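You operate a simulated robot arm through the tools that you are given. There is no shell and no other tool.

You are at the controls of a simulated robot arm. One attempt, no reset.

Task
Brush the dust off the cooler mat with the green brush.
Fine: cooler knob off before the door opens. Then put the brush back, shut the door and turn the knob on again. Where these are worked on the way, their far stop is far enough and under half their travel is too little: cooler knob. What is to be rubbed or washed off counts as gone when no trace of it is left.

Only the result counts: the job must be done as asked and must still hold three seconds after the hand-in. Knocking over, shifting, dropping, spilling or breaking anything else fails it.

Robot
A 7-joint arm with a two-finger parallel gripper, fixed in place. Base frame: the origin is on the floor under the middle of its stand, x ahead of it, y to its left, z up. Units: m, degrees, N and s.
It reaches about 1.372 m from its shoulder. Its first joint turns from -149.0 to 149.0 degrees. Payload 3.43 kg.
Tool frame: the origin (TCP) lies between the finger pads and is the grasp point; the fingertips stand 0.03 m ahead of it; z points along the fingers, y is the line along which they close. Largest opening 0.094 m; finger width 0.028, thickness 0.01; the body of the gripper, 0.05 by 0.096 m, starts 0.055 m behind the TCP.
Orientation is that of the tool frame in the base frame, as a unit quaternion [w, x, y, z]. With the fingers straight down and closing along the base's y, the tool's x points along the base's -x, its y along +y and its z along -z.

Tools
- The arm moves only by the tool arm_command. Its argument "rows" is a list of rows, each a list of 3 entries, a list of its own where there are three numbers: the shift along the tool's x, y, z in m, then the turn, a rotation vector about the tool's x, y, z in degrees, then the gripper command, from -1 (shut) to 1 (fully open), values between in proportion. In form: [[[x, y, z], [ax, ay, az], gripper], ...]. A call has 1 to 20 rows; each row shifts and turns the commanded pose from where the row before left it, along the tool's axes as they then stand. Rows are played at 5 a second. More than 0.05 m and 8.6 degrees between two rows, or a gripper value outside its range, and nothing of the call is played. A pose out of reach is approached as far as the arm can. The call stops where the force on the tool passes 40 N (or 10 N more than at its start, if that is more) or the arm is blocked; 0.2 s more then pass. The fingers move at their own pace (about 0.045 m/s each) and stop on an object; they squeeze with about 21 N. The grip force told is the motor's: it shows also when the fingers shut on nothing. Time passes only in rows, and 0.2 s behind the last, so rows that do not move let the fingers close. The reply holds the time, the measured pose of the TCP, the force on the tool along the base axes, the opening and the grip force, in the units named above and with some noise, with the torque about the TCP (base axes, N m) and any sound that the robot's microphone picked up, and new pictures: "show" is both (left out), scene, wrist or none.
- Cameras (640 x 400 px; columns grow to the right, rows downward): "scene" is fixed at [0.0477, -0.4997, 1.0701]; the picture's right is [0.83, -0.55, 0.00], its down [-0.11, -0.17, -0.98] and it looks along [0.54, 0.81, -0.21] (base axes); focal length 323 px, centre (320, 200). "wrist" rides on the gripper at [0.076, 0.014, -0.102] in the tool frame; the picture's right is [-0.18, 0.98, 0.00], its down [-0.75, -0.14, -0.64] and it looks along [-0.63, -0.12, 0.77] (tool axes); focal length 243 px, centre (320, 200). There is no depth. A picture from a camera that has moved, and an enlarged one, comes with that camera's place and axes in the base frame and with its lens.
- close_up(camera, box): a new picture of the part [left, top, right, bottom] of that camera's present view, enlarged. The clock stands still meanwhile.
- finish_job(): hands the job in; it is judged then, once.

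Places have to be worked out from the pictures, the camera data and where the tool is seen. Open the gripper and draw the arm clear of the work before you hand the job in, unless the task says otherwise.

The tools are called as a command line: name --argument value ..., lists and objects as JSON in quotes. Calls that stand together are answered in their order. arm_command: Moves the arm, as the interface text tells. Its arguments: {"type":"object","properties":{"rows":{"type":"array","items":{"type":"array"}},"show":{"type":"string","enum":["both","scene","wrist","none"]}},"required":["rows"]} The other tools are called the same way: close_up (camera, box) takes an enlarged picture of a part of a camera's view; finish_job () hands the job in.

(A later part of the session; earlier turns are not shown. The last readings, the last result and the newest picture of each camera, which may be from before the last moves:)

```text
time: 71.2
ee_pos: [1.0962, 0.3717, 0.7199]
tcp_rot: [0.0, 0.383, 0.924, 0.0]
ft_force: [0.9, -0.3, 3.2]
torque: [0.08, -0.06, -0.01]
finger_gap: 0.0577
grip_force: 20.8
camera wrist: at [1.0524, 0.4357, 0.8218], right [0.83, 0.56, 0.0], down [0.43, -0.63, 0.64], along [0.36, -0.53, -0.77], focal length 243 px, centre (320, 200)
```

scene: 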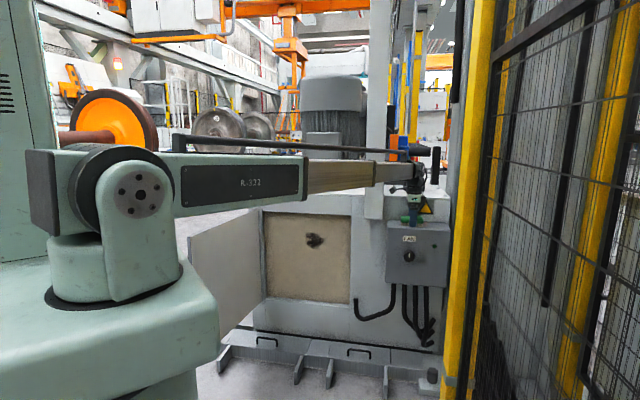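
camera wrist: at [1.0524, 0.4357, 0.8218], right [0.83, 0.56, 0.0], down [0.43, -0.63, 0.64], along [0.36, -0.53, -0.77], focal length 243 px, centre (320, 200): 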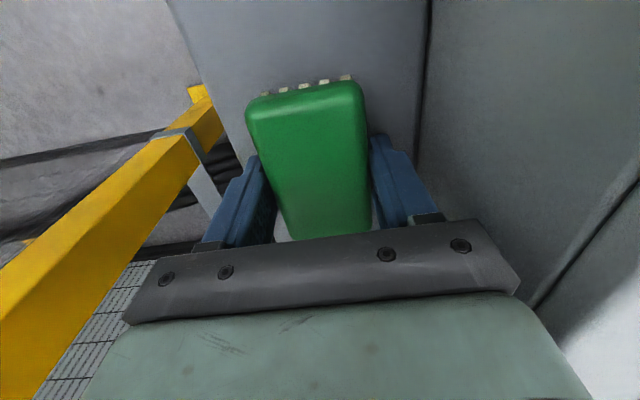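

The brush is gripped (gap 0.058) at TCP n=1.038, e=0.512, z=0.720, which I note for putting it back. I lift it straight up.

arm_command --rows '[[[0, 0, 0], [0, 0, 0], -1], [[0, 0, -0.02], [0, 0, 0], -1], [[0, 0, -0.03], [0, 0, 0], -1], [[0, 0, -0.04], [0, 0, 0], -1], [[0, 0, -0.04], [0, 0, 0], -1], [[0, 0, 0], [0, 0, 0], -1]]' --show "both"

```text
time: 72.6
ee_pos: [1.0946, 0.3692, 0.8512]
tcp_rot: [0.0, 0.382, 0.924, 0.0]
ft_force: [0.0, -0.9, -1.2]
torque: [0.02, 0.01, -0.02]
finger_gap: 0.0577
grip_force: 21.3
camera wrist: at [1.0506, 0.4347, 0.9529], right [0.83, 0.56, 0.0], down [0.43, -0.63, 0.64], along [0.36, -0.53, -0.77], focal length 243 px, centre (320, 200)
```

scene: 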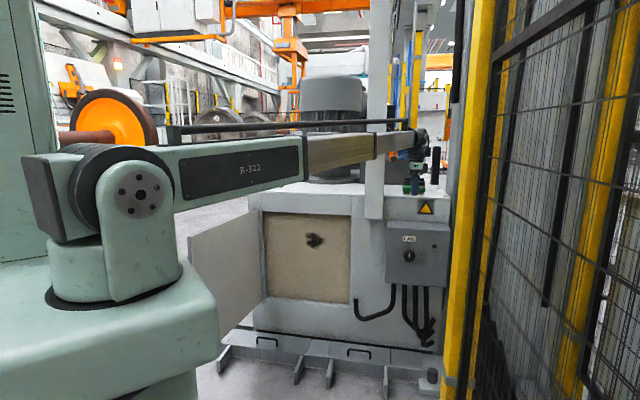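
wrist: 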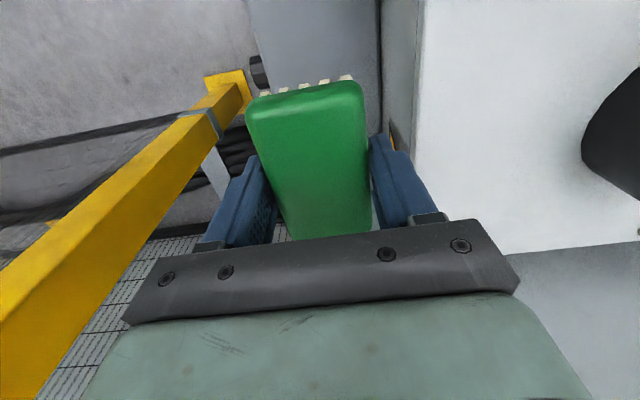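

The brush is held firmly. I back away from the cabinet and carry it over in front of the mat.

arm_command --rows '[[[0, -0.043, 0], [0, 0, 0], -1], [[0, -0.043, 0], [0, 0, 0], -1], [[0, -0.043, 0], [0, 0, 0], -1], [[0, -0.043, 0], [0, 0, 0], -1], [[0, -0.043, 0], [0, 0, 0], -1], [[0, -0.043, 0], [0, 0, 0], -1], [[0, -0.043, 0], [0, 0, 0], -1], [[0.0443, 0, 0], [0, 0, 0], -1], [[0.0443, 0, 0], [0, 0, 0], -1], [[0.0443, 0, 0], [0, 0, 0], -1], [[0.0443, 0, 0], [0, 0, 0], -1], [[0.0443, 0, 0], [0, 0, 0], -1], [[0.0443, 0, 0], [0, 0, 0], -1], [[0.0443, 0, 0], [0, 0, 0], -1], [[0.0443, 0, 0], [0, 0, 0], -1], [[0.0443, 0, 0], [0, 0, 0], -1], [[0.0443, 0, 0], [0, 0, 0], -1]]' --show "both"

```text
time: 76.2
ee_pos: [0.568, 0.4724, 0.8523]
tcp_rot: [0.0, 0.383, 0.924, 0.0]
ft_force: [-0.1, -0.4, -0.6]
torque: [-0.01, -0.01, 0.01]
finger_gap: 0.058
grip_force: 21.4
camera wrist: at [0.5245, 0.5372, 0.9542], right [0.83, 0.56, 0.0], down [0.43, -0.63, 0.64], along [0.36, -0.53, -0.77], focal length 243 px, centre (320, 200)
```

scene: 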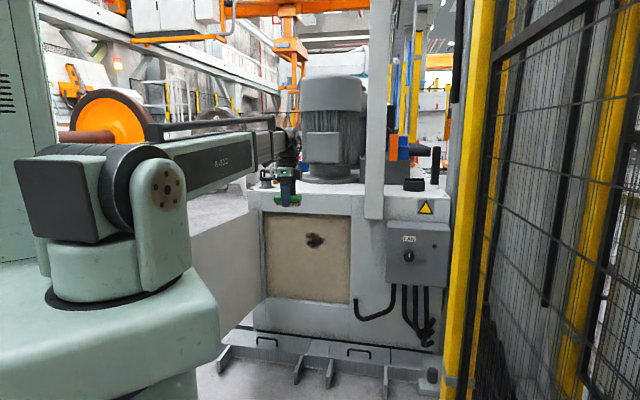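
wrist: 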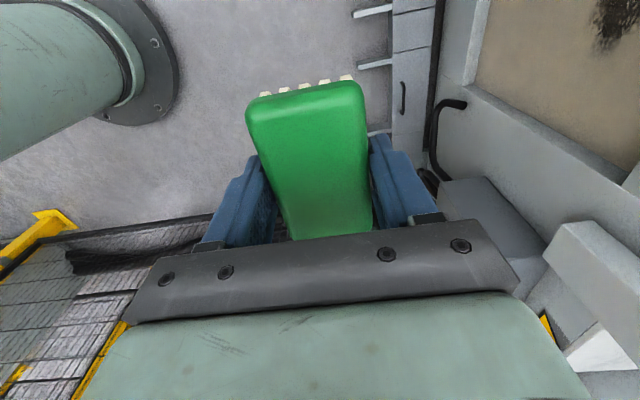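

Now in front of the mat at e≈0.07, n≈0.735. I pitch the tool up so the bristles face the mat.

arm_command --rows '[[[0, 0, 0], [-8.18, 0, 0], -1], [[0, 0, 0], [-8.18, 0, 0], -1], [[0, 0, 0], [-8.18, 0, 0], -1], [[0, 0, 0], [-8.18, 0, 0], -1], [[0, 0, 0], [-8.18, 0, 0], -1], [[0, 0, 0], [-8.18, 0, 0], -1], [[0, 0, 0], [-8.18, 0, 0], -1], [[0, 0, 0], [-8.18, 0, 0], -1], [[0, 0, 0], [-8.18, 0, 0], -1], [[0, 0, 0], [-8.18, 0, 0], -1], [[0, 0, 0], [-8.2, 0, 0], -1], [[0, 0, 0], [0, 0, 0], -1]]' --show "both"

```text
time: 78.8
ee_pos: [0.5616, 0.4791, 0.8489]
tcp_rot: [0.229, 0.274, 0.713, 0.604]
ft_force: [0.6, -0.2, 0.2]
torque: [-0.03, 0.05, 0.03]
finger_gap: 0.0579
grip_force: 20.6
out of reach, approached as far as the arm can: row 10, 11
camera wrist: at [0.44, 0.4571, 0.8796], right [0.25, 0.0, 0.97], down [0.12, -0.99, -0.04], along [0.96, 0.13, -0.25], focal length 243 px, centre (320, 200)
```

scene: 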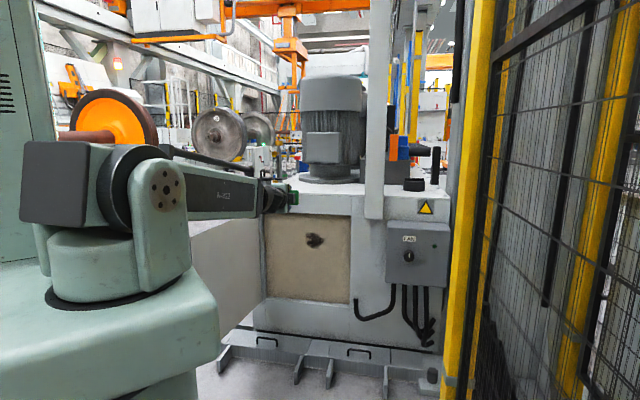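
wrist: 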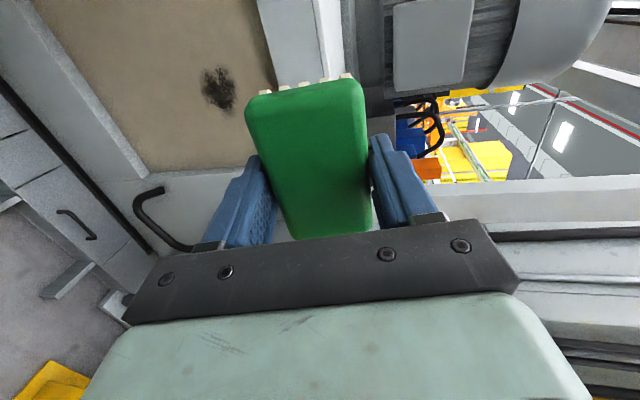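

The boom could not retract quite far enough to finish the pitch (about 10° short). I move forward and down toward the mat where there is room, then finish levelling the tool.

arm_command --rows '[[[-0.0032, -0.0312, 0.0289], [0, 0, 0], -1], [[-0.0032, -0.0312, 0.0289], [0, 0, 0], -1], [[-0.0032, -0.0312, 0.0289], [0, 0, 0], -1], [[-0.0032, -0.0312, 0.0289], [0, 0, 0], -1], [[-0.0032, -0.0312, 0.0289], [0, 0, 0], -1], [[-0.0032, -0.0312, 0.0289], [0, 0, 0], -1], [[-0.0032, -0.0312, 0.0289], [0, 0, 0], -1], [[0, 0, 0], [-4.78, -1.63, 0], -1], [[0, 0, 0], [-4.78, -1.63, 0], -1], [[0, 0, 0], [0, 0, 0], -1]]' --show "both"

```text
time: 81.0
ee_pos: [0.7092, 0.5639, 0.6058]
tcp_rot: [0.257, 0.264, 0.659, 0.656]
ft_force: [0.4, -0.3, 0.2]
torque: [-0.02, 0.01, 0.01]
finger_gap: 0.0576
grip_force: 21.1
out of reach, approached as far as the arm can: row 8, 9
camera wrist: at [0.5849, 0.5415, 0.6201], right [0.14, -0.13, 0.98], down [0.11, -0.98, -0.14], along [0.98, 0.13, -0.13], focal length 243 px, centre (320, 200)
```

scene: 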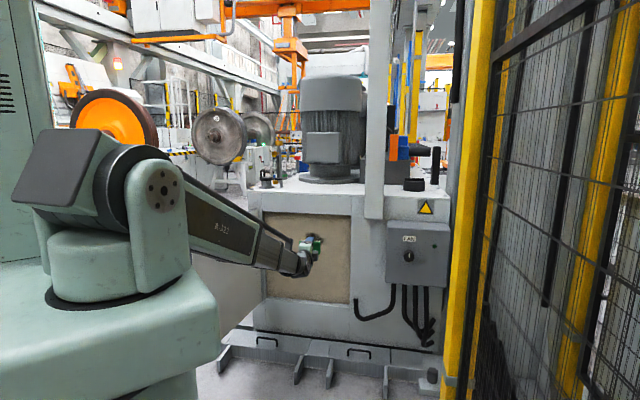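
wrist: 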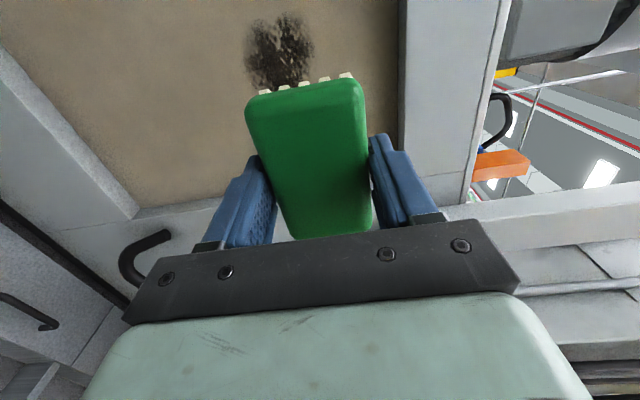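

The wrist's roll joint limits how "upward" the hand can bend relative to the boom, so here a small leftward yaw is needed. I'll yaw ~5° left and roll +90° so the brush stands with its long side vertical, which suits sideways strokes.

arm_command --rows '[[[0, 0, 0], [0, 5.2, 0], -1], [[0, 0, 0], [0, 0, 8.18], -1], [[0, 0, 0], [0, 0, 8.18], -1], [[0, 0, 0], [0, 0, 8.18], -1], [[0, 0, 0], [0, 0, 8.18], -1], [[0, 0, 0], [0, 0, 8.18], -1], [[0, 0, 0], [0, 0, 8.18], -1], [[0, 0, 0], [0, 0, 8.18], -1], [[0, 0, 0], [0, 0, 8.18], -1], [[0, 0, 0], [0, 0, 8.18], -1], [[0, 0, 0], [0, 0, 8.18], -1], [[0, 0, 0], [0, 0, 8.2], -1], [[0, 0, 0], [0, 0, 0], -1]]' --show "both"

```text
time: 83.8
ee_pos: [0.7115, 0.565, 0.6066]
tcp_rot: [-0.301, 0.642, 0.296, 0.64]
ft_force: [0.2, 0.6, -0.8]
torque: [-0.02, 0.04, 0.0]
finger_gap: 0.0578
grip_force: 20.7
camera wrist: at [0.6568, 0.4769, 0.681], right [0.75, -0.63, -0.19], down [-0.53, -0.4, -0.75], along [0.4, 0.67, -0.63], focal length 243 px, centre (320, 200)
```

scene: 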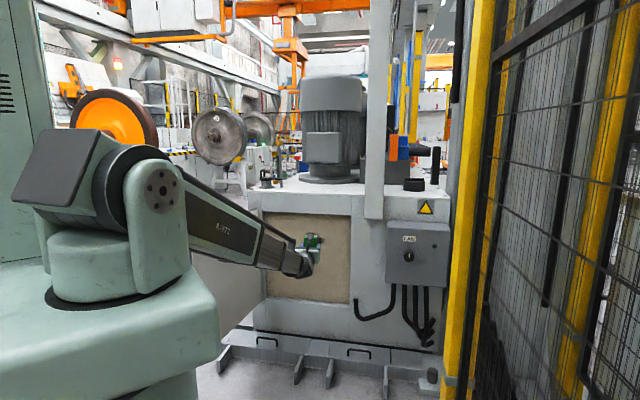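
wrist: 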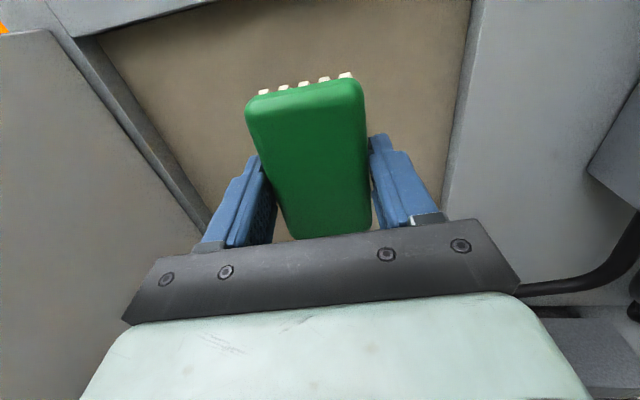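

The brush now stands vertical with a ~5° left yaw. I add 3° yaw for margin and approach the mat at the right-hand side of the dust, stopping short of contact.

arm_command --rows '[[[0, 0, 0], [3, 0, 0], -1], [[-0.015, 0.0045, 0.039], [0, 0, 0], -1], [[-0.015, 0.0045, 0.039], [0, 0, 0], -1], [[-0.015, 0.0045, 0.039], [0, 0, 0], -1], [[-0.015, 0.0045, 0.039], [0, 0, 0], -1], [[0, 0, 0], [0, 0, 0], -1]]' --show "both"

close_up --camera "scene" --box '[265, 200, 365, 300]'

```text
time: 85.2
ee_pos: [0.8211, 0.6747, 0.5448]
tcp_rot: [-0.318, 0.634, 0.314, 0.632]
ft_force: [0.6, 0.6, -0.6]
torque: [-0.01, 0.04, 0.01]
finger_gap: 0.058
grip_force: 20.9
camera wrist: at [0.7714, 0.5846, 0.62], right [0.78, -0.59, -0.19], down [-0.5, -0.42, -0.75], along [0.36, 0.69, -0.63], focal length 243 px, centre (320, 200)
```

scene: 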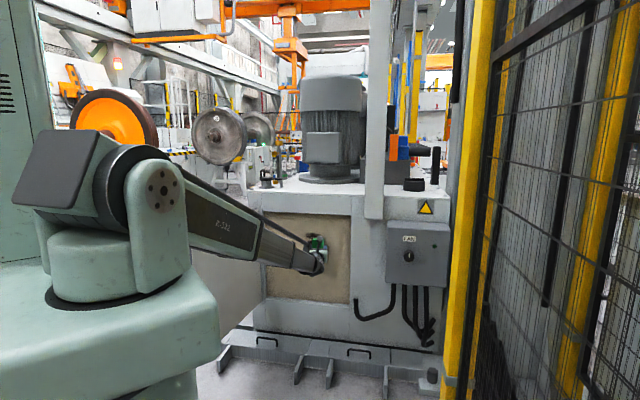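
wrist: 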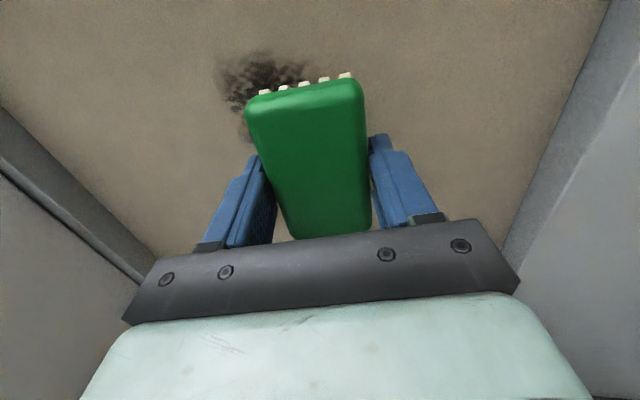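

```text
4.00 times, centred on (315, 250) of scene
camera zoom: at [0.0477, -0.4997, 1.0701], right [0.83, -0.55, 0.0], down [-0.11, -0.17, -0.98], along [0.54, 0.81, -0.21], focal length 1290 px, centre (340, 0)
```

zoom: 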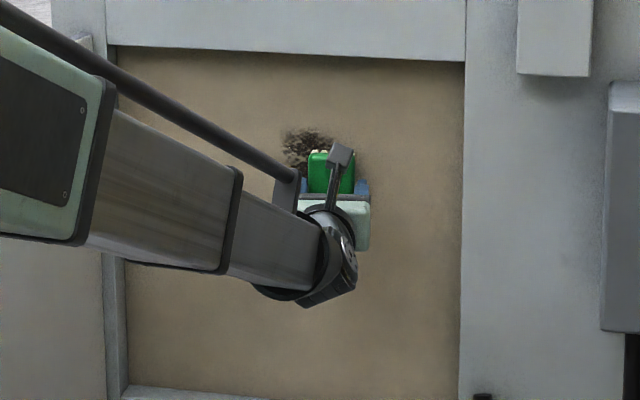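

The brush is ready about 4 cm from the mat; the dust spans roughly e 0.018–0.12, z 0.513–0.60. I raise 12 mm to centre on it and advance gently until contact.

arm_command --rows '[[[0.012, 0.001, 0.008], [0, 0, 0], -1], [[0, 0.001, 0.008], [0, 0, 0], -1], [[0, 0.001, 0.006], [0, 0, 0], -1], [[0, 0, 0], [0, 0, 0], -1]]' --show "none"

arm_command --rows '[[[0, 0, 0.004], [0, 0, 0], -1], [[0, 0, 0.004], [0, 0, 0], -1], [[0, 0, 0], [0, 0, 0], -1]]' --show "none"

```text
time: 86.2
ee_pos: [0.8354, 0.6925, 0.558]
tcp_rot: [-0.318, 0.634, 0.313, 0.632]
ft_force: [-0.8, -0.5, -1.0]
torque: [-0.03, 0.03, 0.01]
finger_gap: 0.0577
grip_force: 20.8
```

```text
time: 87.0
ee_pos: [0.8407, 0.6997, 0.5579]
tcp_rot: [-0.318, 0.634, 0.313, 0.632]
ft_force: [0.8, 0.0, -0.5]
torque: [-0.02, -0.02, -0.01]
finger_gap: 0.0578
grip_force: 21.1
```

No contact yet at n=1.089. I creep forward in 3 mm steps.

arm_command --rows '[[[0, 0, 0.003], [0, 0, 0], -1], [[0, 0, 0.003], [0, 0, 0], -1], [[0, 0, 0], [0, 0, 0], -1]]' --show "none"

arm_command --rows '[[[0, 0, 0.003], [0, 0, 0], -1], [[0, 0, 0], [0, 0, 0], -1]]' --show "both"

```text
time: 87.8
ee_pos: [0.8425, 0.7049, 0.5601]
tcp_rot: [-0.317, 0.634, 0.313, 0.632]
ft_force: [-2.6, -4.5, -0.3]
torque: [0.0, 0.02, -0.17]
finger_gap: 0.0579
grip_force: 20.8
```

```text
time: 88.3
ee_pos: [0.8427, 0.7051, 0.5578]
tcp_rot: [-0.317, 0.634, 0.314, 0.632]
ft_force: [-4.3, -5.5, 1.8]
torque: [0.01, -0.13, -0.28]
finger_gap: 0.0579
grip_force: 21.0
stopped in row 2: the force on the tool passed its limit at 42 N (the readings are from after the stop); the commanded pose is now the measured one
camera wrist: at [0.7942, 0.6142, 0.6334], right [0.78, -0.59, -0.19], down [-0.51, -0.42, -0.75], along [0.36, 0.69, -0.63], focal length 243 px, centre (320, 200)
```

scene: 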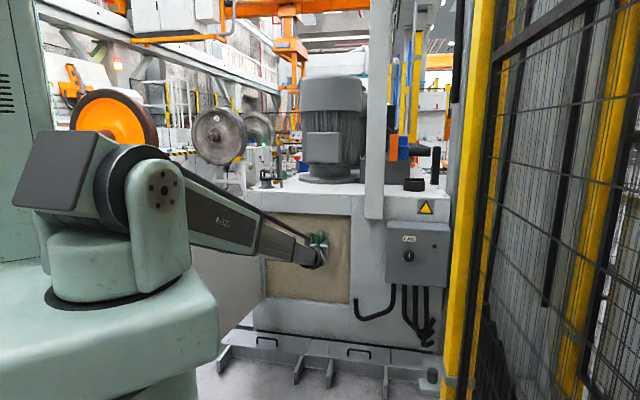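
wrist: 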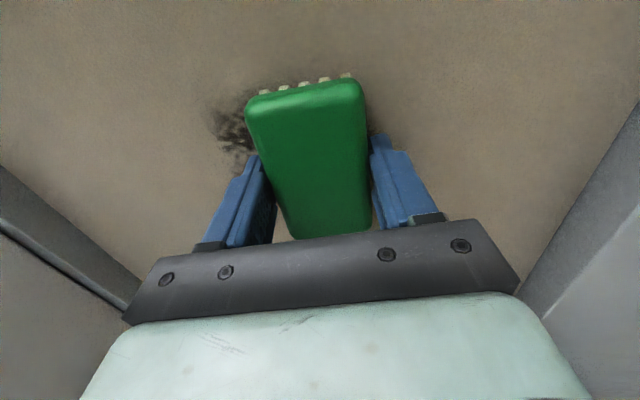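

Contact is made at TCP n≈1.094. I sweep right a little and then left across the dust, holding this depth, in gentle steps.

arm_command --rows '[[[0, 0.0124, -0.0018], [0, 0, 0], -1], [[0, 0.0124, -0.0018], [0, 0, 0], -1], [[0, 0, 0], [0, 0, 0], -1]]' --show "none"

arm_command --rows '[[[0, -0.0124, 0.0018], [0, 0, 0], -1], [[0, -0.0124, 0.0018], [0, 0, 0], -1], [[0, -0.0124, 0.0018], [0, 0, 0], -1], [[0, 0, 0], [0, 0, 0], -1]]' --show "wrist"

```text
time: 89.1
ee_pos: [0.8605, 0.6871, 0.5559]
tcp_rot: [-0.317, 0.634, 0.314, 0.631]
ft_force: [-39.5, -1.1, -3.0]
torque: [0.01, 0.1, 0.01]
finger_gap: 0.0574
grip_force: 21.1
```

```text
time: 90.1
ee_pos: [0.8374, 0.7122, 0.5569]
tcp_rot: [-0.317, 0.635, 0.312, 0.631]
ft_force: [0.3, -42.9, 0.9]
torque: [0.08, -0.12, -2.1]
finger_gap: 0.0581
grip_force: 21.0
camera wrist: at [0.7869, 0.6218, 0.6324], right [0.78, -0.59, -0.19], down [-0.51, -0.42, -0.75], along [0.36, 0.68, -0.63], focal length 243 px, centre (320, 200)
```

wrist: 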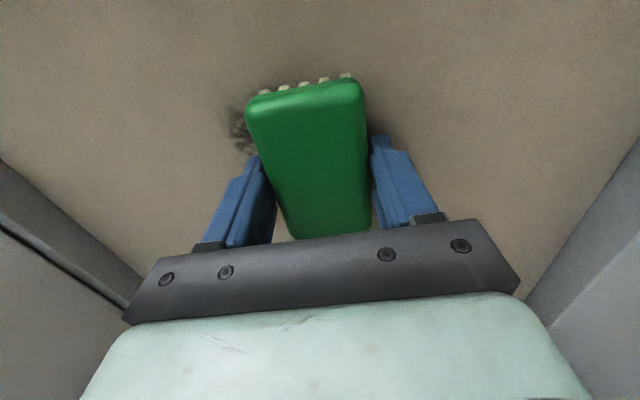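

Normal and friction forces are ~30 N each, too high. I ease back 2 mm and continue sweeping left with lighter pressure.

arm_command --rows '[[[0, 0, -0.002], [0, 0, 0], -1], [[0, -0.0099, 0.0014], [0, 0, 0], -1], [[0, -0.0099, 0.0014], [0, 0, 0], -1]]' --show "none"

arm_command --rows '[[[0, -0.0099, 0.0014], [0, 0, 0], -1], [[0, -0.0099, 0.0014], [0, 0, 0], -1], [[0, -0.0099, 0.0014], [0, 0, 0], -1]]' --show "wrist"

```text
time: 90.9
ee_pos: [0.8201, 0.7271, 0.5579]
tcp_rot: [-0.318, 0.634, 0.314, 0.631]
ft_force: [0.2, -0.4, -0.6]
torque: [-0.03, -0.02, 0.0]
finger_gap: 0.0576
grip_force: 20.2
```

```text
time: 91.7
ee_pos: [0.7978, 0.7481, 0.5596]
tcp_rot: [-0.317, 0.636, 0.312, 0.631]
ft_force: [-0.3, 0.6, -1.6]
torque: [0.0, 0.04, -0.02]
finger_gap: 0.0575
grip_force: 21.4
camera wrist: at [0.7493, 0.6571, 0.6335], right [0.78, -0.59, -0.19], down [-0.51, -0.42, -0.75], along [0.36, 0.68, -0.63], focal length 243 px, centre (320, 200)
```

wrist: 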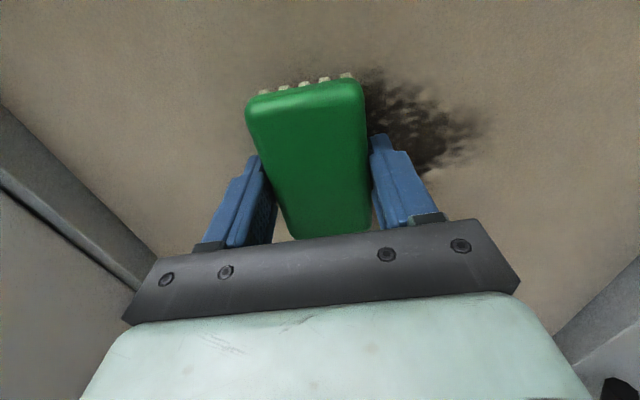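

Contact was lost and dust is still visible to the right. I back off and look closely at what was removed.

arm_command --rows '[[[0, 0, -0.03], [0, 0, 0], -1], [[0, -0.03, -0.03], [0, 0, 0], -1], [[0, 0, 0], [0, 0, 0], -1]]' --show "wrist"

close_up --camera "scene" --box '[265, 200, 365, 300]'

close_up --camera "wrist" --box '[240, 20, 540, 220]'

```text
time: 92.5
ee_pos: [0.7389, 0.7189, 0.5585]
tcp_rot: [-0.317, 0.635, 0.312, 0.631]
ft_force: [0.0, -0.4, -0.9]
torque: [-0.01, 0.02, 0.03]
finger_gap: 0.0577
grip_force: 21.3
camera wrist: at [0.6897, 0.6284, 0.6335], right [0.78, -0.59, -0.19], down [-0.51, -0.42, -0.75], along [0.36, 0.68, -0.63], focal length 243 px, centre (320, 200)
```

wrist: 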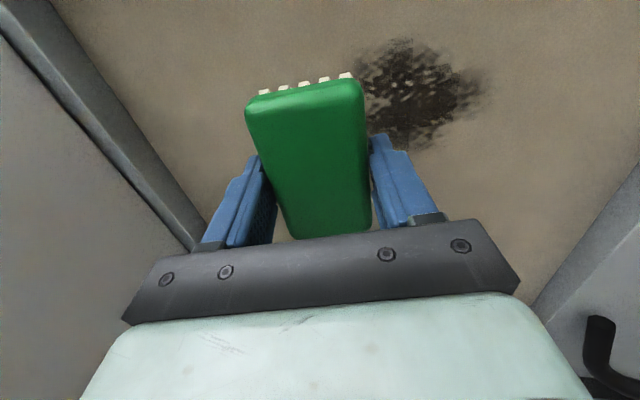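

```text
4.00 times, centred on (315, 250) of scene
camera zoom: at [0.0477, -0.4997, 1.0701], right [0.83, -0.55, 0.0], down [-0.11, -0.17, -0.98], along [0.54, 0.81, -0.21], focal length 1290 px, centre (340, 0)
```

zoom: 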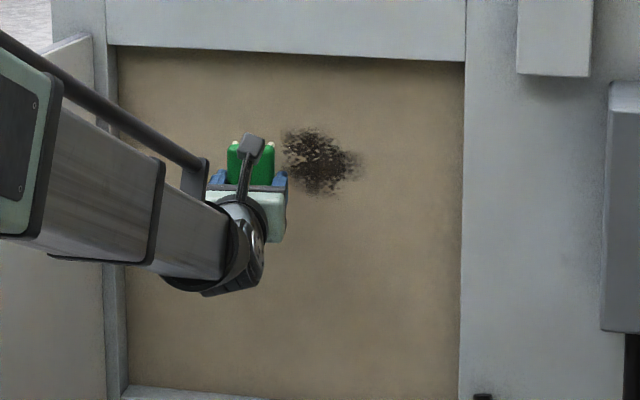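

```text
2.00 times, centred on (390, 120) of wrist
camera zoom: at [0.6897, 0.6284, 0.6335], right [0.78, -0.59, -0.19], down [-0.51, -0.42, -0.75], along [0.36, 0.68, -0.63], focal length 485 px, centre (180, 360)
```

zoom: 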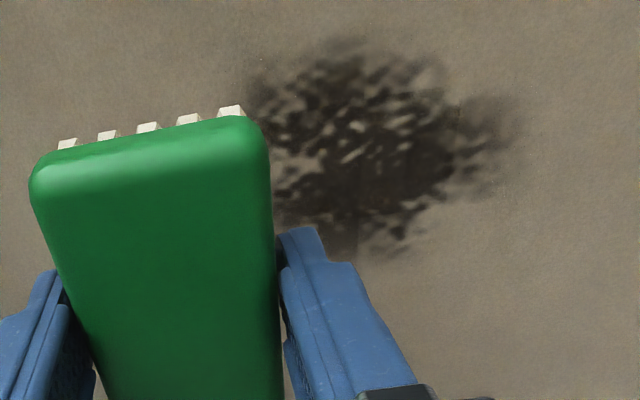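

The dust is essentially unchanged, so the tilted edge contact isn't effective; I want the bristle face flat on the mat. I roll back 90° so the brush is horizontal: pressing will then let it pivot in the pads and lie flat despite the tool's 8° yaw.

arm_command --rows '[[[0, 0, 0], [0, 0, -8.18], -1], [[0, 0, 0], [0, 0, -8.18], -1], [[0, 0, 0], [0, 0, -8.18], -1], [[0, 0, 0], [0, 0, -8.18], -1], [[0, 0, 0], [0, 0, -8.18], -1], [[0, 0, 0], [0, 0, -8.18], -1], [[0, 0, 0], [0, 0, -8.18], -1], [[0, 0, 0], [0, 0, -8.18], -1], [[0, 0, 0], [0, 0, -8.18], -1], [[0, 0, 0], [0, 0, -8.18], -1], [[0, 0, 0], [0, 0, -8.2], -1], [[-0.033, 0, -0.0046], [0, 0, 0], -1], [[-0.033, 0, -0.0046], [0, 0, 0], -1], [[0, 0, 0], [0, 0, 0], -1]]' --show "both"

```text
time: 95.5
ee_pos: [0.7866, 0.6672, 0.5582]
tcp_rot: [0.222, 0.228, 0.67, 0.671]
ft_force: [0.4, 0.4, -0.5]
torque: [-0.01, -0.03, -0.01]
finger_gap: 0.0577
grip_force: 20.7
camera wrist: at [0.6647, 0.6324, 0.5719], right [0.15, -0.11, 0.98], down [0.21, -0.97, -0.15], along [0.96, 0.23, -0.12], focal length 243 px, centre (320, 200)
```

scene: 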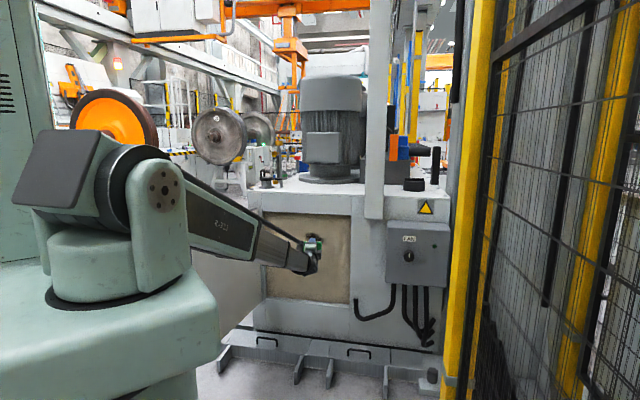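
wrist: 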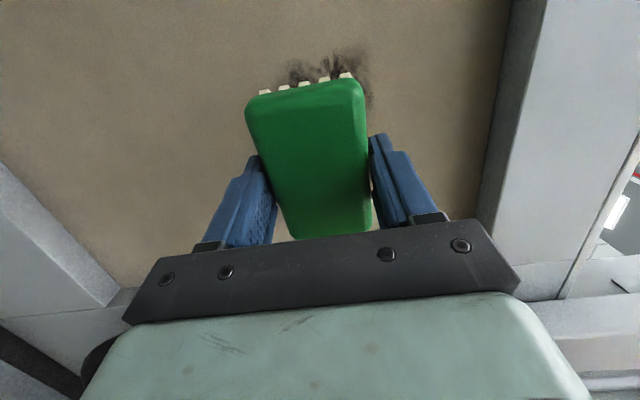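

Roll done; TCP at n=1.028, e=0.084. I advance close to the mat and then press in 2 mm steps while watching the force.

arm_command --rows '[[[-0.00275, 0, 0.0198], [0, 0, 0], -1], [[-0.00275, 0, 0.0198], [0, 0, 0], -1], [[-0.00275, 0, 0.0198], [0, 0, 0], -1], [[0, 0, 0], [0, 0, 0], -1]]' --show "none"

arm_command --rows '[[[-0.00027, 0, 0.002], [0, 0, 0], -1], [[-0.00027, 0, 0.002], [0, 0, 0], -1], [[0, 0, 0], [0, 0, 0], -1]]' --show "none"

```text
time: 96.5
ee_pos: [0.8277, 0.7132, 0.5585]
tcp_rot: [0.222, 0.227, 0.67, 0.671]
ft_force: [0.8, -0.8, -1.2]
torque: [-0.02, 0.0, 0.04]
finger_gap: 0.0577
grip_force: 20.3
```

```text
time: 97.3
ee_pos: [0.8306, 0.7145, 0.5569]
tcp_rot: [0.222, 0.228, 0.67, 0.671]
ft_force: [-3.0, -4.6, -1.1]
torque: [0.1, -0.09, -0.26]
finger_gap: 0.0579
grip_force: 21.0
```

Contact with one end (5 N). I press a bit further so the brush pivots flat.

arm_command --rows '[[[-0.0002, 0, 0.0015], [0, 0, 0], -1], [[-0.0002, 0, 0.0015], [0, 0, 0], -1], [[0, 0, 0], [0, 0, 0], -1]]' --show "wrist"

```text
time: 98.1
ee_pos: [0.8332, 0.7185, 0.5571]
tcp_rot: [0.222, 0.227, 0.671, 0.67]
ft_force: [-15.6, -6.3, -0.6]
torque: [-0.01, -0.02, -0.4]
finger_gap: 0.0578
grip_force: 21.2
camera wrist: at [0.7102, 0.6825, 0.5715], right [0.15, -0.11, 0.98], down [0.21, -0.97, -0.15], along [0.96, 0.23, -0.12], focal length 243 px, centre (320, 200)
```

wrist: 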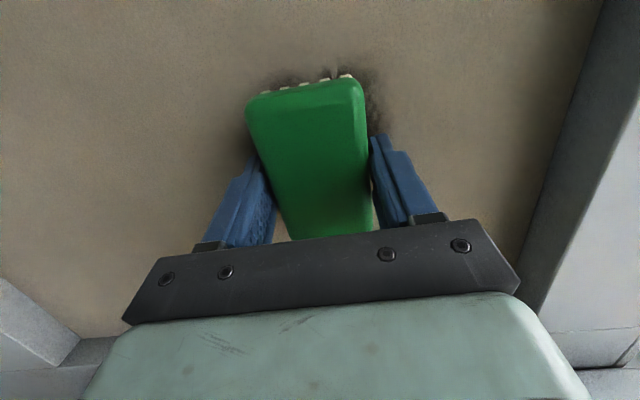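

The brush is now flat on the mat with ~15 N. I make vertical strokes, starting with a short one to check friction.

arm_command --rows '[[[0, 0.01, 0], [0, 0, 0], -1], [[0, 0.01, 0], [0, 0, 0], -1], [[0, 0.01, 0], [0, 0, 0], -1]]' --show "none"

arm_command --rows '[[[0, -0.012, 0], [0, 0, 0], -1], [[0, -0.012, 0], [0, 0, 0], -1], [[0, -0.012, 0], [0, 0, 0], -1], [[0, -0.012, 0], [0, 0, 0], -1], [[0, -0.012, 0], [0, 0, 0], -1]]' --show "wrist"

```text
time: 98.9
ee_pos: [0.8343, 0.7187, 0.5865]
tcp_rot: [0.222, 0.228, 0.67, 0.67]
ft_force: [-7.1, -9.3, -4.2]
torque: [0.06, 0.22, -0.47]
finger_gap: 0.0582
grip_force: 21.0
```

```text
time: 100.1
ee_pos: [0.8328, 0.7193, 0.5296]
tcp_rot: [0.223, 0.227, 0.67, 0.67]
ft_force: [-0.2, -0.1, -0.9]
torque: [-0.02, -0.01, -0.02]
finger_gap: 0.0578
grip_force: 21.3
camera wrist: at [0.71, 0.6826, 0.543], right [0.15, -0.11, 0.98], down [0.21, -0.97, -0.15], along [0.96, 0.23, -0.12], focal length 243 px, centre (320, 200)
```

wrist: 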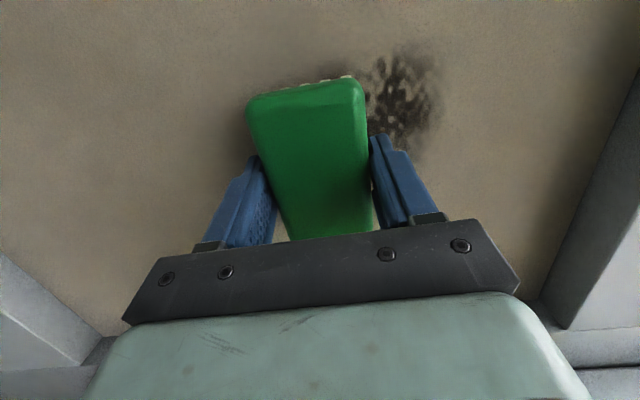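

Contact was lost in the lower part. I zoom to see whether the dust has thinned.

close_up --camera "wrist" --box '[230, 20, 490, 190]'

close_up --camera "scene" --box '[280, 210, 350, 280]'

```text
2.35 times, centred on (360, 105) of wrist
camera zoom: at [0.71, 0.6826, 0.543], right [0.15, -0.11, 0.98], down [0.21, -0.97, -0.15], along [0.96, 0.23, -0.12], focal length 571 px, centre (226, 424)
```

zoom: 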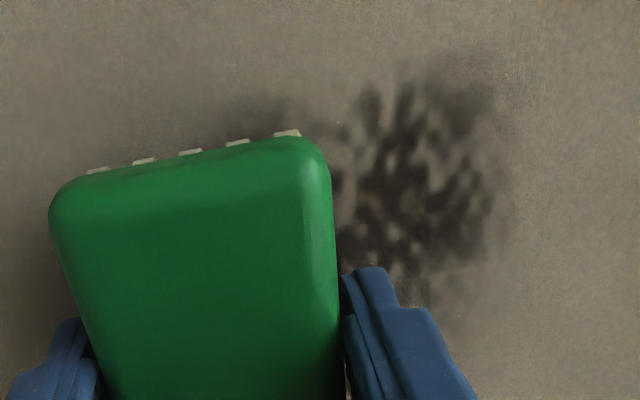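

```text
5.71 times, centred on (315, 245) of scene
camera zoom: at [0.0477, -0.4997, 1.0701], right [0.83, -0.55, 0.0], down [-0.11, -0.17, -0.98], along [0.54, 0.81, -0.21], focal length 1844 px, centre (349, -57)
```

zoom: 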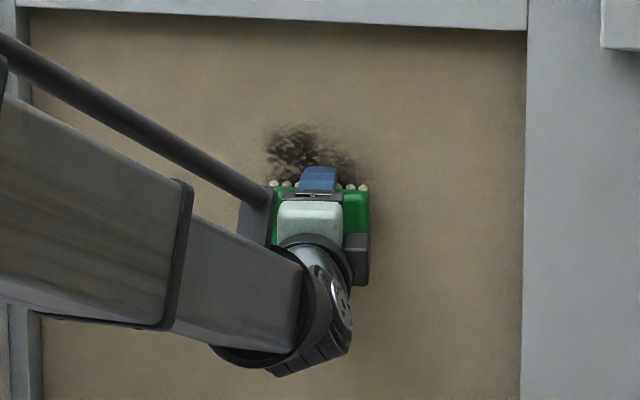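

The dust has visibly faded where the flat brush passed, so this works. I restore pressure and keep stroking up and down over the patch.

arm_command --rows '[[[-0.0003, 0, 0.0025], [0, 0, 0], -1], [[0, 0.012, 0], [0, 0, 0], -1], [[0, 0.012, 0], [0, 0, 0], -1], [[0, 0, 0], [0, 0, 0], -1]]' --show "none"

arm_command --rows '[[[0, 0.012, 0], [0, 0, 0], -1], [[0, 0.012, 0], [0, 0, 0], -1], [[0, 0.012, 0], [0, 0, 0], -1], [[0, 0, 0], [0, 0, 0], -1]]' --show "wrist"

```text
time: 101.0
ee_pos: [0.8322, 0.7187, 0.5482]
tcp_rot: [0.221, 0.229, 0.672, 0.669]
ft_force: [-1.8, -0.9, 0.2]
torque: [0.05, 0.0, -0.03]
finger_gap: 0.0577
grip_force: 20.9
stopped in row 4: the force on the tool passed its limit at 63 N (the readings are from after the stop); the commanded pose is now the measured one
```

```text
time: 102.0
ee_pos: [0.8339, 0.7189, 0.5835]
tcp_rot: [0.222, 0.229, 0.671, 0.67]
ft_force: [-13.0, -13.3, -7.0]
torque: [0.35, -0.17, -0.25]
finger_gap: 0.0578
grip_force: 21.1
camera wrist: at [0.7117, 0.6837, 0.5989], right [0.16, -0.11, 0.98], down [0.21, -0.97, -0.14], along [0.96, 0.23, -0.13], focal length 243 px, centre (320, 200)
```

wrist: 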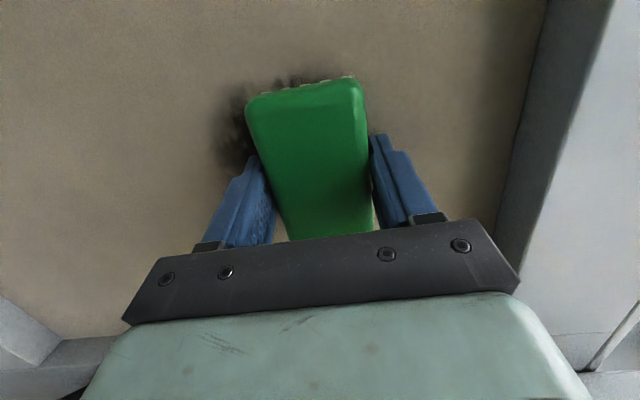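

Pressure rises going up and falls going down, so I add a slight slope correction to each stroke and continue.

arm_command --rows '[[[0, -0.012, 0.0004], [0, 0, 0], -1], [[0, -0.012, 0.0004], [0, 0, 0], -1], [[0, -0.012, 0.0004], [0, 0, 0], -1], [[0, -0.012, 0.0004], [0, 0, 0], -1], [[0, -0.012, 0.0004], [0, 0, 0], -1]]' --show "wrist"

close_up --camera "wrist" --box '[230, 20, 490, 190]'

```text
time: 103.2
ee_pos: [0.8332, 0.7205, 0.5269]
tcp_rot: [0.223, 0.228, 0.67, 0.67]
ft_force: [-16.6, -19.7, 11.4]
torque: [0.78, -0.86, -0.31]
finger_gap: 0.0578
grip_force: 20.9
camera wrist: at [0.7112, 0.6842, 0.541], right [0.16, -0.11, 0.98], down [0.21, -0.97, -0.14], along [0.96, 0.23, -0.13], focal length 243 px, centre (320, 200)
```

wrist: 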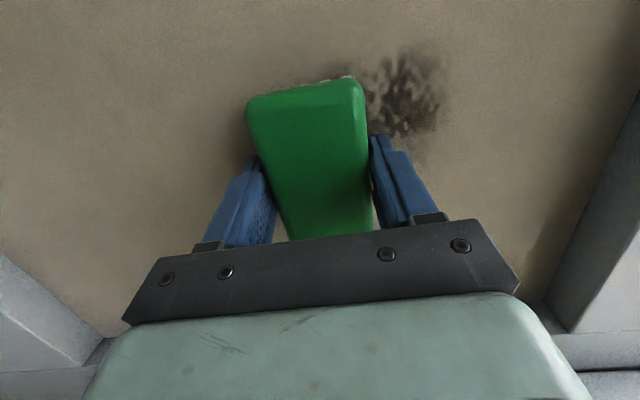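

```text
2.35 times, centred on (360, 105) of wrist
camera zoom: at [0.7112, 0.6842, 0.541], right [0.16, -0.11, 0.98], down [0.21, -0.97, -0.14], along [0.96, 0.23, -0.13], focal length 571 px, centre (226, 424)
```

zoom: 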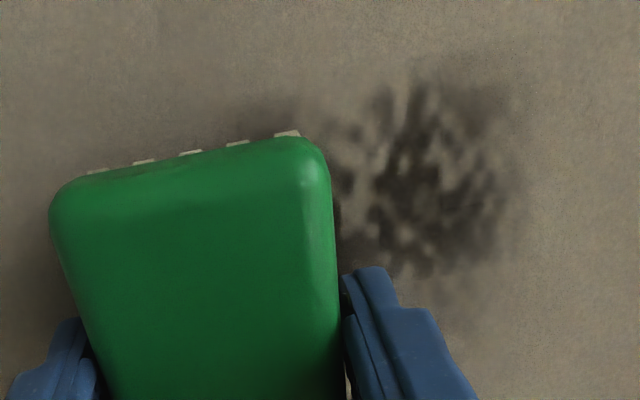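

It keeps fading with each pass. I run a series of full up-down strokes at slightly lower pressure.

arm_command --rows '[[[0, 0, -0.001], [0, 0, 0], -1], [[0, 0.0125, -0.0003], [0, 0, 0], -1], [[0, 0.0125, -0.0003], [0, 0, 0], -1], [[0, 0.0125, -0.0003], [0, 0, 0], -1], [[0, 0.0125, -0.0003], [0, 0, 0], -1], [[0, 0.0125, -0.0003], [0, 0, 0], -1], [[0, 0.0125, -0.0003], [0, 0, 0], -1], [[0, -0.0125, 0.0003], [0, 0, 0], -1], [[0, -0.0125, 0.0003], [0, 0, 0], -1], [[0, -0.0125, 0.0003], [0, 0, 0], -1], [[0, -0.0125, 0.0003], [0, 0, 0], -1], [[0, -0.0125, 0.0003], [0, 0, 0], -1], [[0, -0.0125, 0.0003], [0, 0, 0], -1]]' --show "wrist"

close_up --camera "wrist" --box '[230, 20, 490, 190]'

```text
time: 103.8
ee_pos: [0.8324, 0.7195, 0.5276]
tcp_rot: [0.221, 0.231, 0.677, 0.662]
ft_force: [0.2, -0.6, -0.2]
torque: [-0.03, 0.01, 0.01]
finger_gap: 0.0578
grip_force: 21.6
stopped in row 3: the force on the tool passed its limit at 51 N (the readings are from after the stop); the commanded pose is now the measured one
camera wrist: at [0.7108, 0.6841, 0.544], right [0.17, -0.1, 0.98], down [0.21, -0.97, -0.13], along [0.96, 0.23, -0.14], focal length 243 px, centre (320, 200)
```

wrist: 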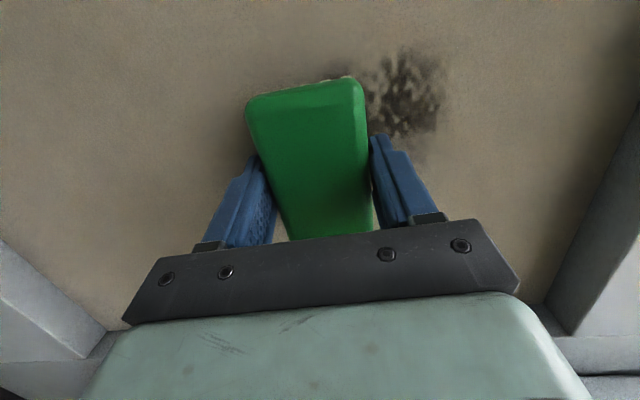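

```text
2.35 times, centred on (360, 105) of wrist
camera zoom: at [0.7108, 0.6841, 0.544], right [0.17, -0.1, 0.98], down [0.21, -0.97, -0.13], along [0.96, 0.23, -0.14], focal length 571 px, centre (226, 424)
```

zoom: 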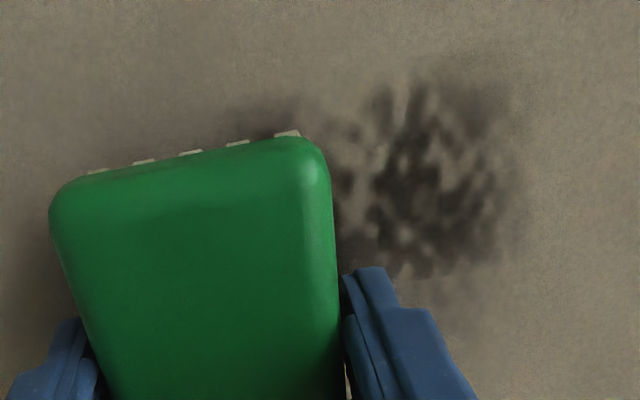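

The up-stroke sticks and digs in, so I'll use down-strokes only: lift off, go up, re-press, and stroke down. I also correct the small pitch that crept in.

arm_command --rows '[[[0, 0, -0.008], [-1.3, 0, 0], -1], [[0, 0.027, 0], [0, 0, 0], -1], [[0, 0.027, 0], [0, 0, 0], -1], [[0, 0.024, 0], [0, 0, 0], -1], [[0, 0, 0.008], [0, 0, 0], -1], [[0, -0.011, 0.001], [0, 0, 0], -1], [[0, -0.011, 0.0003], [0, 0, 0], -1], [[0, 0, 0], [0, 0, 0], -1]]' --show "none"

arm_command --rows '[[[0, -0.011, 0.0003], [0, 0, 0], -1], [[0, -0.011, 0.0003], [0, 0, 0], -1], [[0, -0.011, 0.0003], [0, 0, 0], -1], [[0, -0.011, 0.0003], [0, 0, 0], -1], [[0, -0.011, 0.0003], [0, 0, 0], -1], [[0, -0.011, 0.0003], [0, 0, 0], -1]]' --show "wrist"

```text
time: 105.7
ee_pos: [0.8323, 0.7192, 0.5855]
tcp_rot: [0.224, 0.229, 0.67, 0.67]
ft_force: [-3.7, -2.6, 1.4]
torque: [0.08, -0.14, -0.03]
finger_gap: 0.0582
grip_force: 20.9
```

```text
time: 107.0
ee_pos: [0.8309, 0.7226, 0.5272]
tcp_rot: [0.223, 0.228, 0.669, 0.671]
ft_force: [-2.7, -3.3, -0.9]
torque: [0.18, -0.05, -0.07]
finger_gap: 0.0574
grip_force: 21.0
stopped in row 6: the force on the tool passed its limit at 55 N (the readings are from after the stop); the commanded pose is now the measured one
camera wrist: at [0.7091, 0.6865, 0.5416], right [0.15, -0.12, 0.98], down [0.21, -0.97, -0.15], along [0.97, 0.23, -0.12], focal length 243 px, centre (320, 200)
```

wrist: 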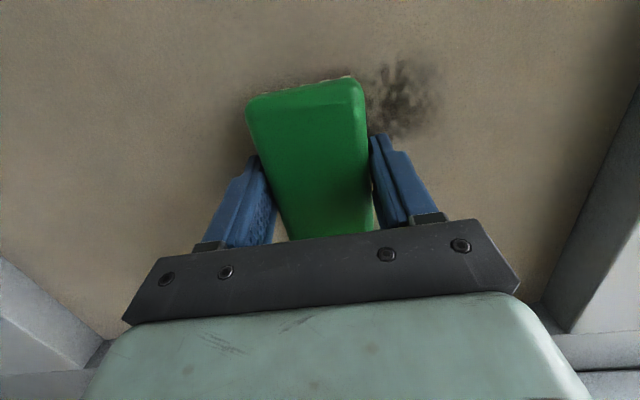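

Another good fade. I repeat down-strokes with the slope term reduced.

arm_command --rows '[[[0, 0, -0.008], [0, 0, 0], -1], [[0, 0.028, 0], [0, 0, 0], -1], [[0, 0.028, 0], [0, 0, 0], -1], [[0, 0.024, 0], [0, 0, 0], -1], [[0, 0, 0.008], [0, 0, 0], -1], [[0, -0.012, 0.0005], [0, 0, 0], -1], [[0, -0.012, 0.0001], [0, 0, 0], -1], [[0, -0.012, 0.0001], [0, 0, 0], -1], [[0, -0.012, 0.0001], [0, 0, 0], -1], [[0, -0.012, 0.0001], [0, 0, 0], -1], [[0, -0.012, 0.0001], [0, 0, 0], -1], [[0, -0.012, 0.0001], [0, 0, 0], -1]]' --show "wrist"

close_up --camera "wrist" --box '[230, 20, 490, 190]'

```text
time: 109.5
ee_pos: [0.8296, 0.7234, 0.5237]
tcp_rot: [0.223, 0.228, 0.669, 0.671]
ft_force: [-5.2, -6.7, 3.0]
torque: [-0.12, 0.06, -0.12]
finger_gap: 0.0578
grip_force: 20.9
camera wrist: at [0.7088, 0.6869, 0.537], right [0.15, -0.12, 0.98], down [0.21, -0.97, -0.15], along [0.97, 0.23, -0.12], focal length 243 px, centre (320, 200)
```

wrist: 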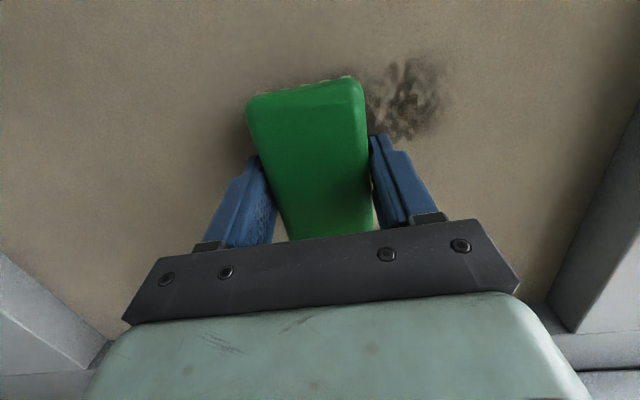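

```text
2.35 times, centred on (360, 105) of wrist
camera zoom: at [0.7088, 0.6869, 0.537], right [0.15, -0.12, 0.98], down [0.21, -0.97, -0.15], along [0.97, 0.23, -0.12], focal length 571 px, centre (226, 424)
```

zoom: 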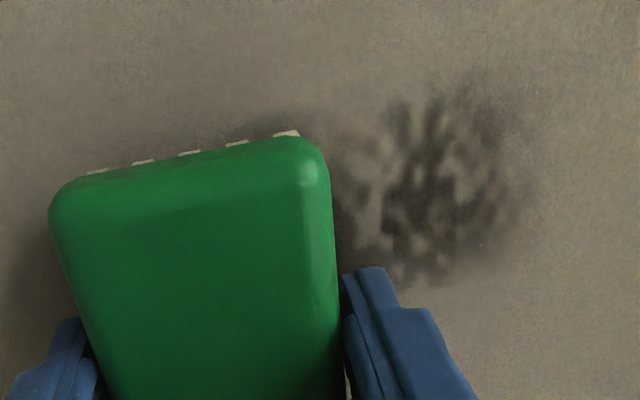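

Steady fading with moderate force. I run two full down-strokes per call now.

arm_command --rows '[[[0, 0, -0.007], [0, 0, 0], -1], [[0, 0.042, 0], [0, 0, 0], -1], [[0, 0.042, 0], [0, 0, 0], -1], [[0, 0, 0.0073], [0, 0, 0], -1], [[0, -0.014, 0], [0, 0, 0], -1], [[0, -0.014, 0], [0, 0, 0], -1], [[0, -0.014, 0], [0, 0, 0], -1], [[0, -0.014, 0], [0, 0, 0], -1], [[0, -0.014, 0], [0, 0, 0], -1], [[0, -0.014, 0], [0, 0, 0], -1], [[0, 0, -0.007], [0, 0, 0], -1], [[-0.008, 0.042, 0], [0, 0, 0], -1], [[0, 0.042, 0], [0, 0, 0], -1], [[0, 0, 0.007], [0, 0, 0], -1], [[0, -0.014, 0], [0, 0, 0], -1], [[0, -0.014, 0], [0, 0, 0], -1], [[0, -0.014, 0], [0, 0, 0], -1], [[0, -0.014, 0], [0, 0, 0], -1], [[0, -0.014, 0], [0, 0, 0], -1], [[0, -0.014, 0], [0, 0, 0], -1]]' --show "wrist"

close_up --camera "wrist" --box '[230, 20, 490, 190]'

```text
time: 110.8
ee_pos: [0.8309, 0.7227, 0.5988]
tcp_rot: [0.223, 0.227, 0.669, 0.672]
ft_force: [-2.7, -2.4, -0.6]
torque: [-0.11, 0.09, -0.06]
finger_gap: 0.0577
grip_force: 21.1
stopped in row 5: the force on the tool passed its limit at 56 N (the readings are from after the stop); the commanded pose is now the measured one
camera wrist: at [0.7081, 0.6875, 0.6131], right [0.15, -0.12, 0.98], down [0.21, -0.97, -0.15], along [0.97, 0.23, -0.12], focal length 243 px, centre (320, 200)
```

wrist: 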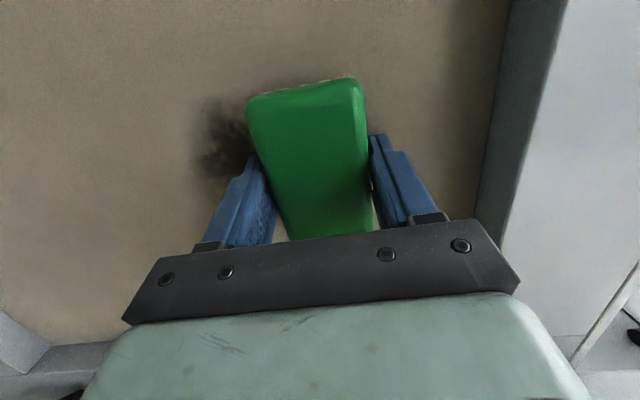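

```text
2.35 times, centred on (360, 105) of wrist
camera zoom: at [0.7081, 0.6875, 0.6131], right [0.15, -0.12, 0.98], down [0.21, -0.97, -0.15], along [0.97, 0.23, -0.12], focal length 571 px, centre (226, 424)
```

zoom: 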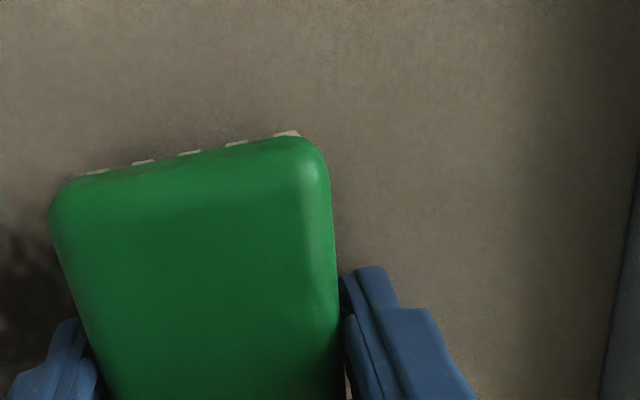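

It stuck at the top at too much pressure; the command has reset there. I stroke down from here with slightly less depth.

arm_command --rows '[[[0, -0.012, -0.0005], [0, 0, 0], -1], [[0, -0.013, 0], [0, 0, 0], -1], [[0, -0.013, 0], [0, 0, 0], -1], [[0, -0.013, 0.0002], [0, 0, 0], -1], [[0, -0.013, 0.0002], [0, 0, 0], -1], [[0, -0.013, 0.0002], [0, 0, 0], -1]]' --show "wrist"

close_up --camera "wrist" --box '[230, 20, 490, 190]'

```text
time: 112.2
ee_pos: [0.8298, 0.7232, 0.5241]
tcp_rot: [0.225, 0.227, 0.667, 0.673]
ft_force: [-17.3, -19.7, 11.7]
torque: [-0.4, 0.2, -0.35]
finger_gap: 0.0577
grip_force: 21.3
camera wrist: at [0.7075, 0.6879, 0.5371], right [0.15, -0.12, 0.98], down [0.21, -0.97, -0.15], along [0.97, 0.23, -0.12], focal length 243 px, centre (320, 200)
```

wrist: 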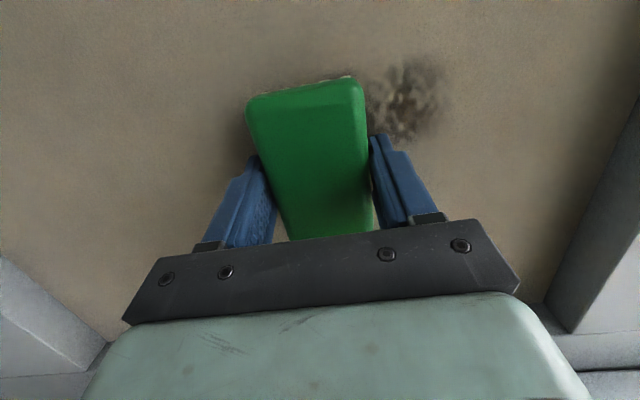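

```text
2.35 times, centred on (360, 105) of wrist
camera zoom: at [0.7075, 0.6879, 0.5371], right [0.15, -0.12, 0.98], down [0.21, -0.97, -0.15], along [0.97, 0.23, -0.12], focal length 571 px, centre (226, 424)
```

zoom: 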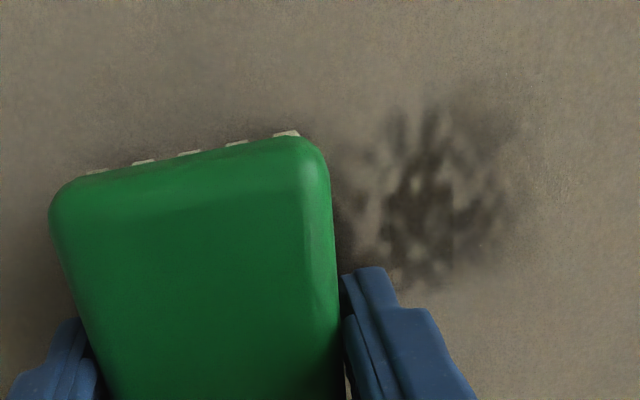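

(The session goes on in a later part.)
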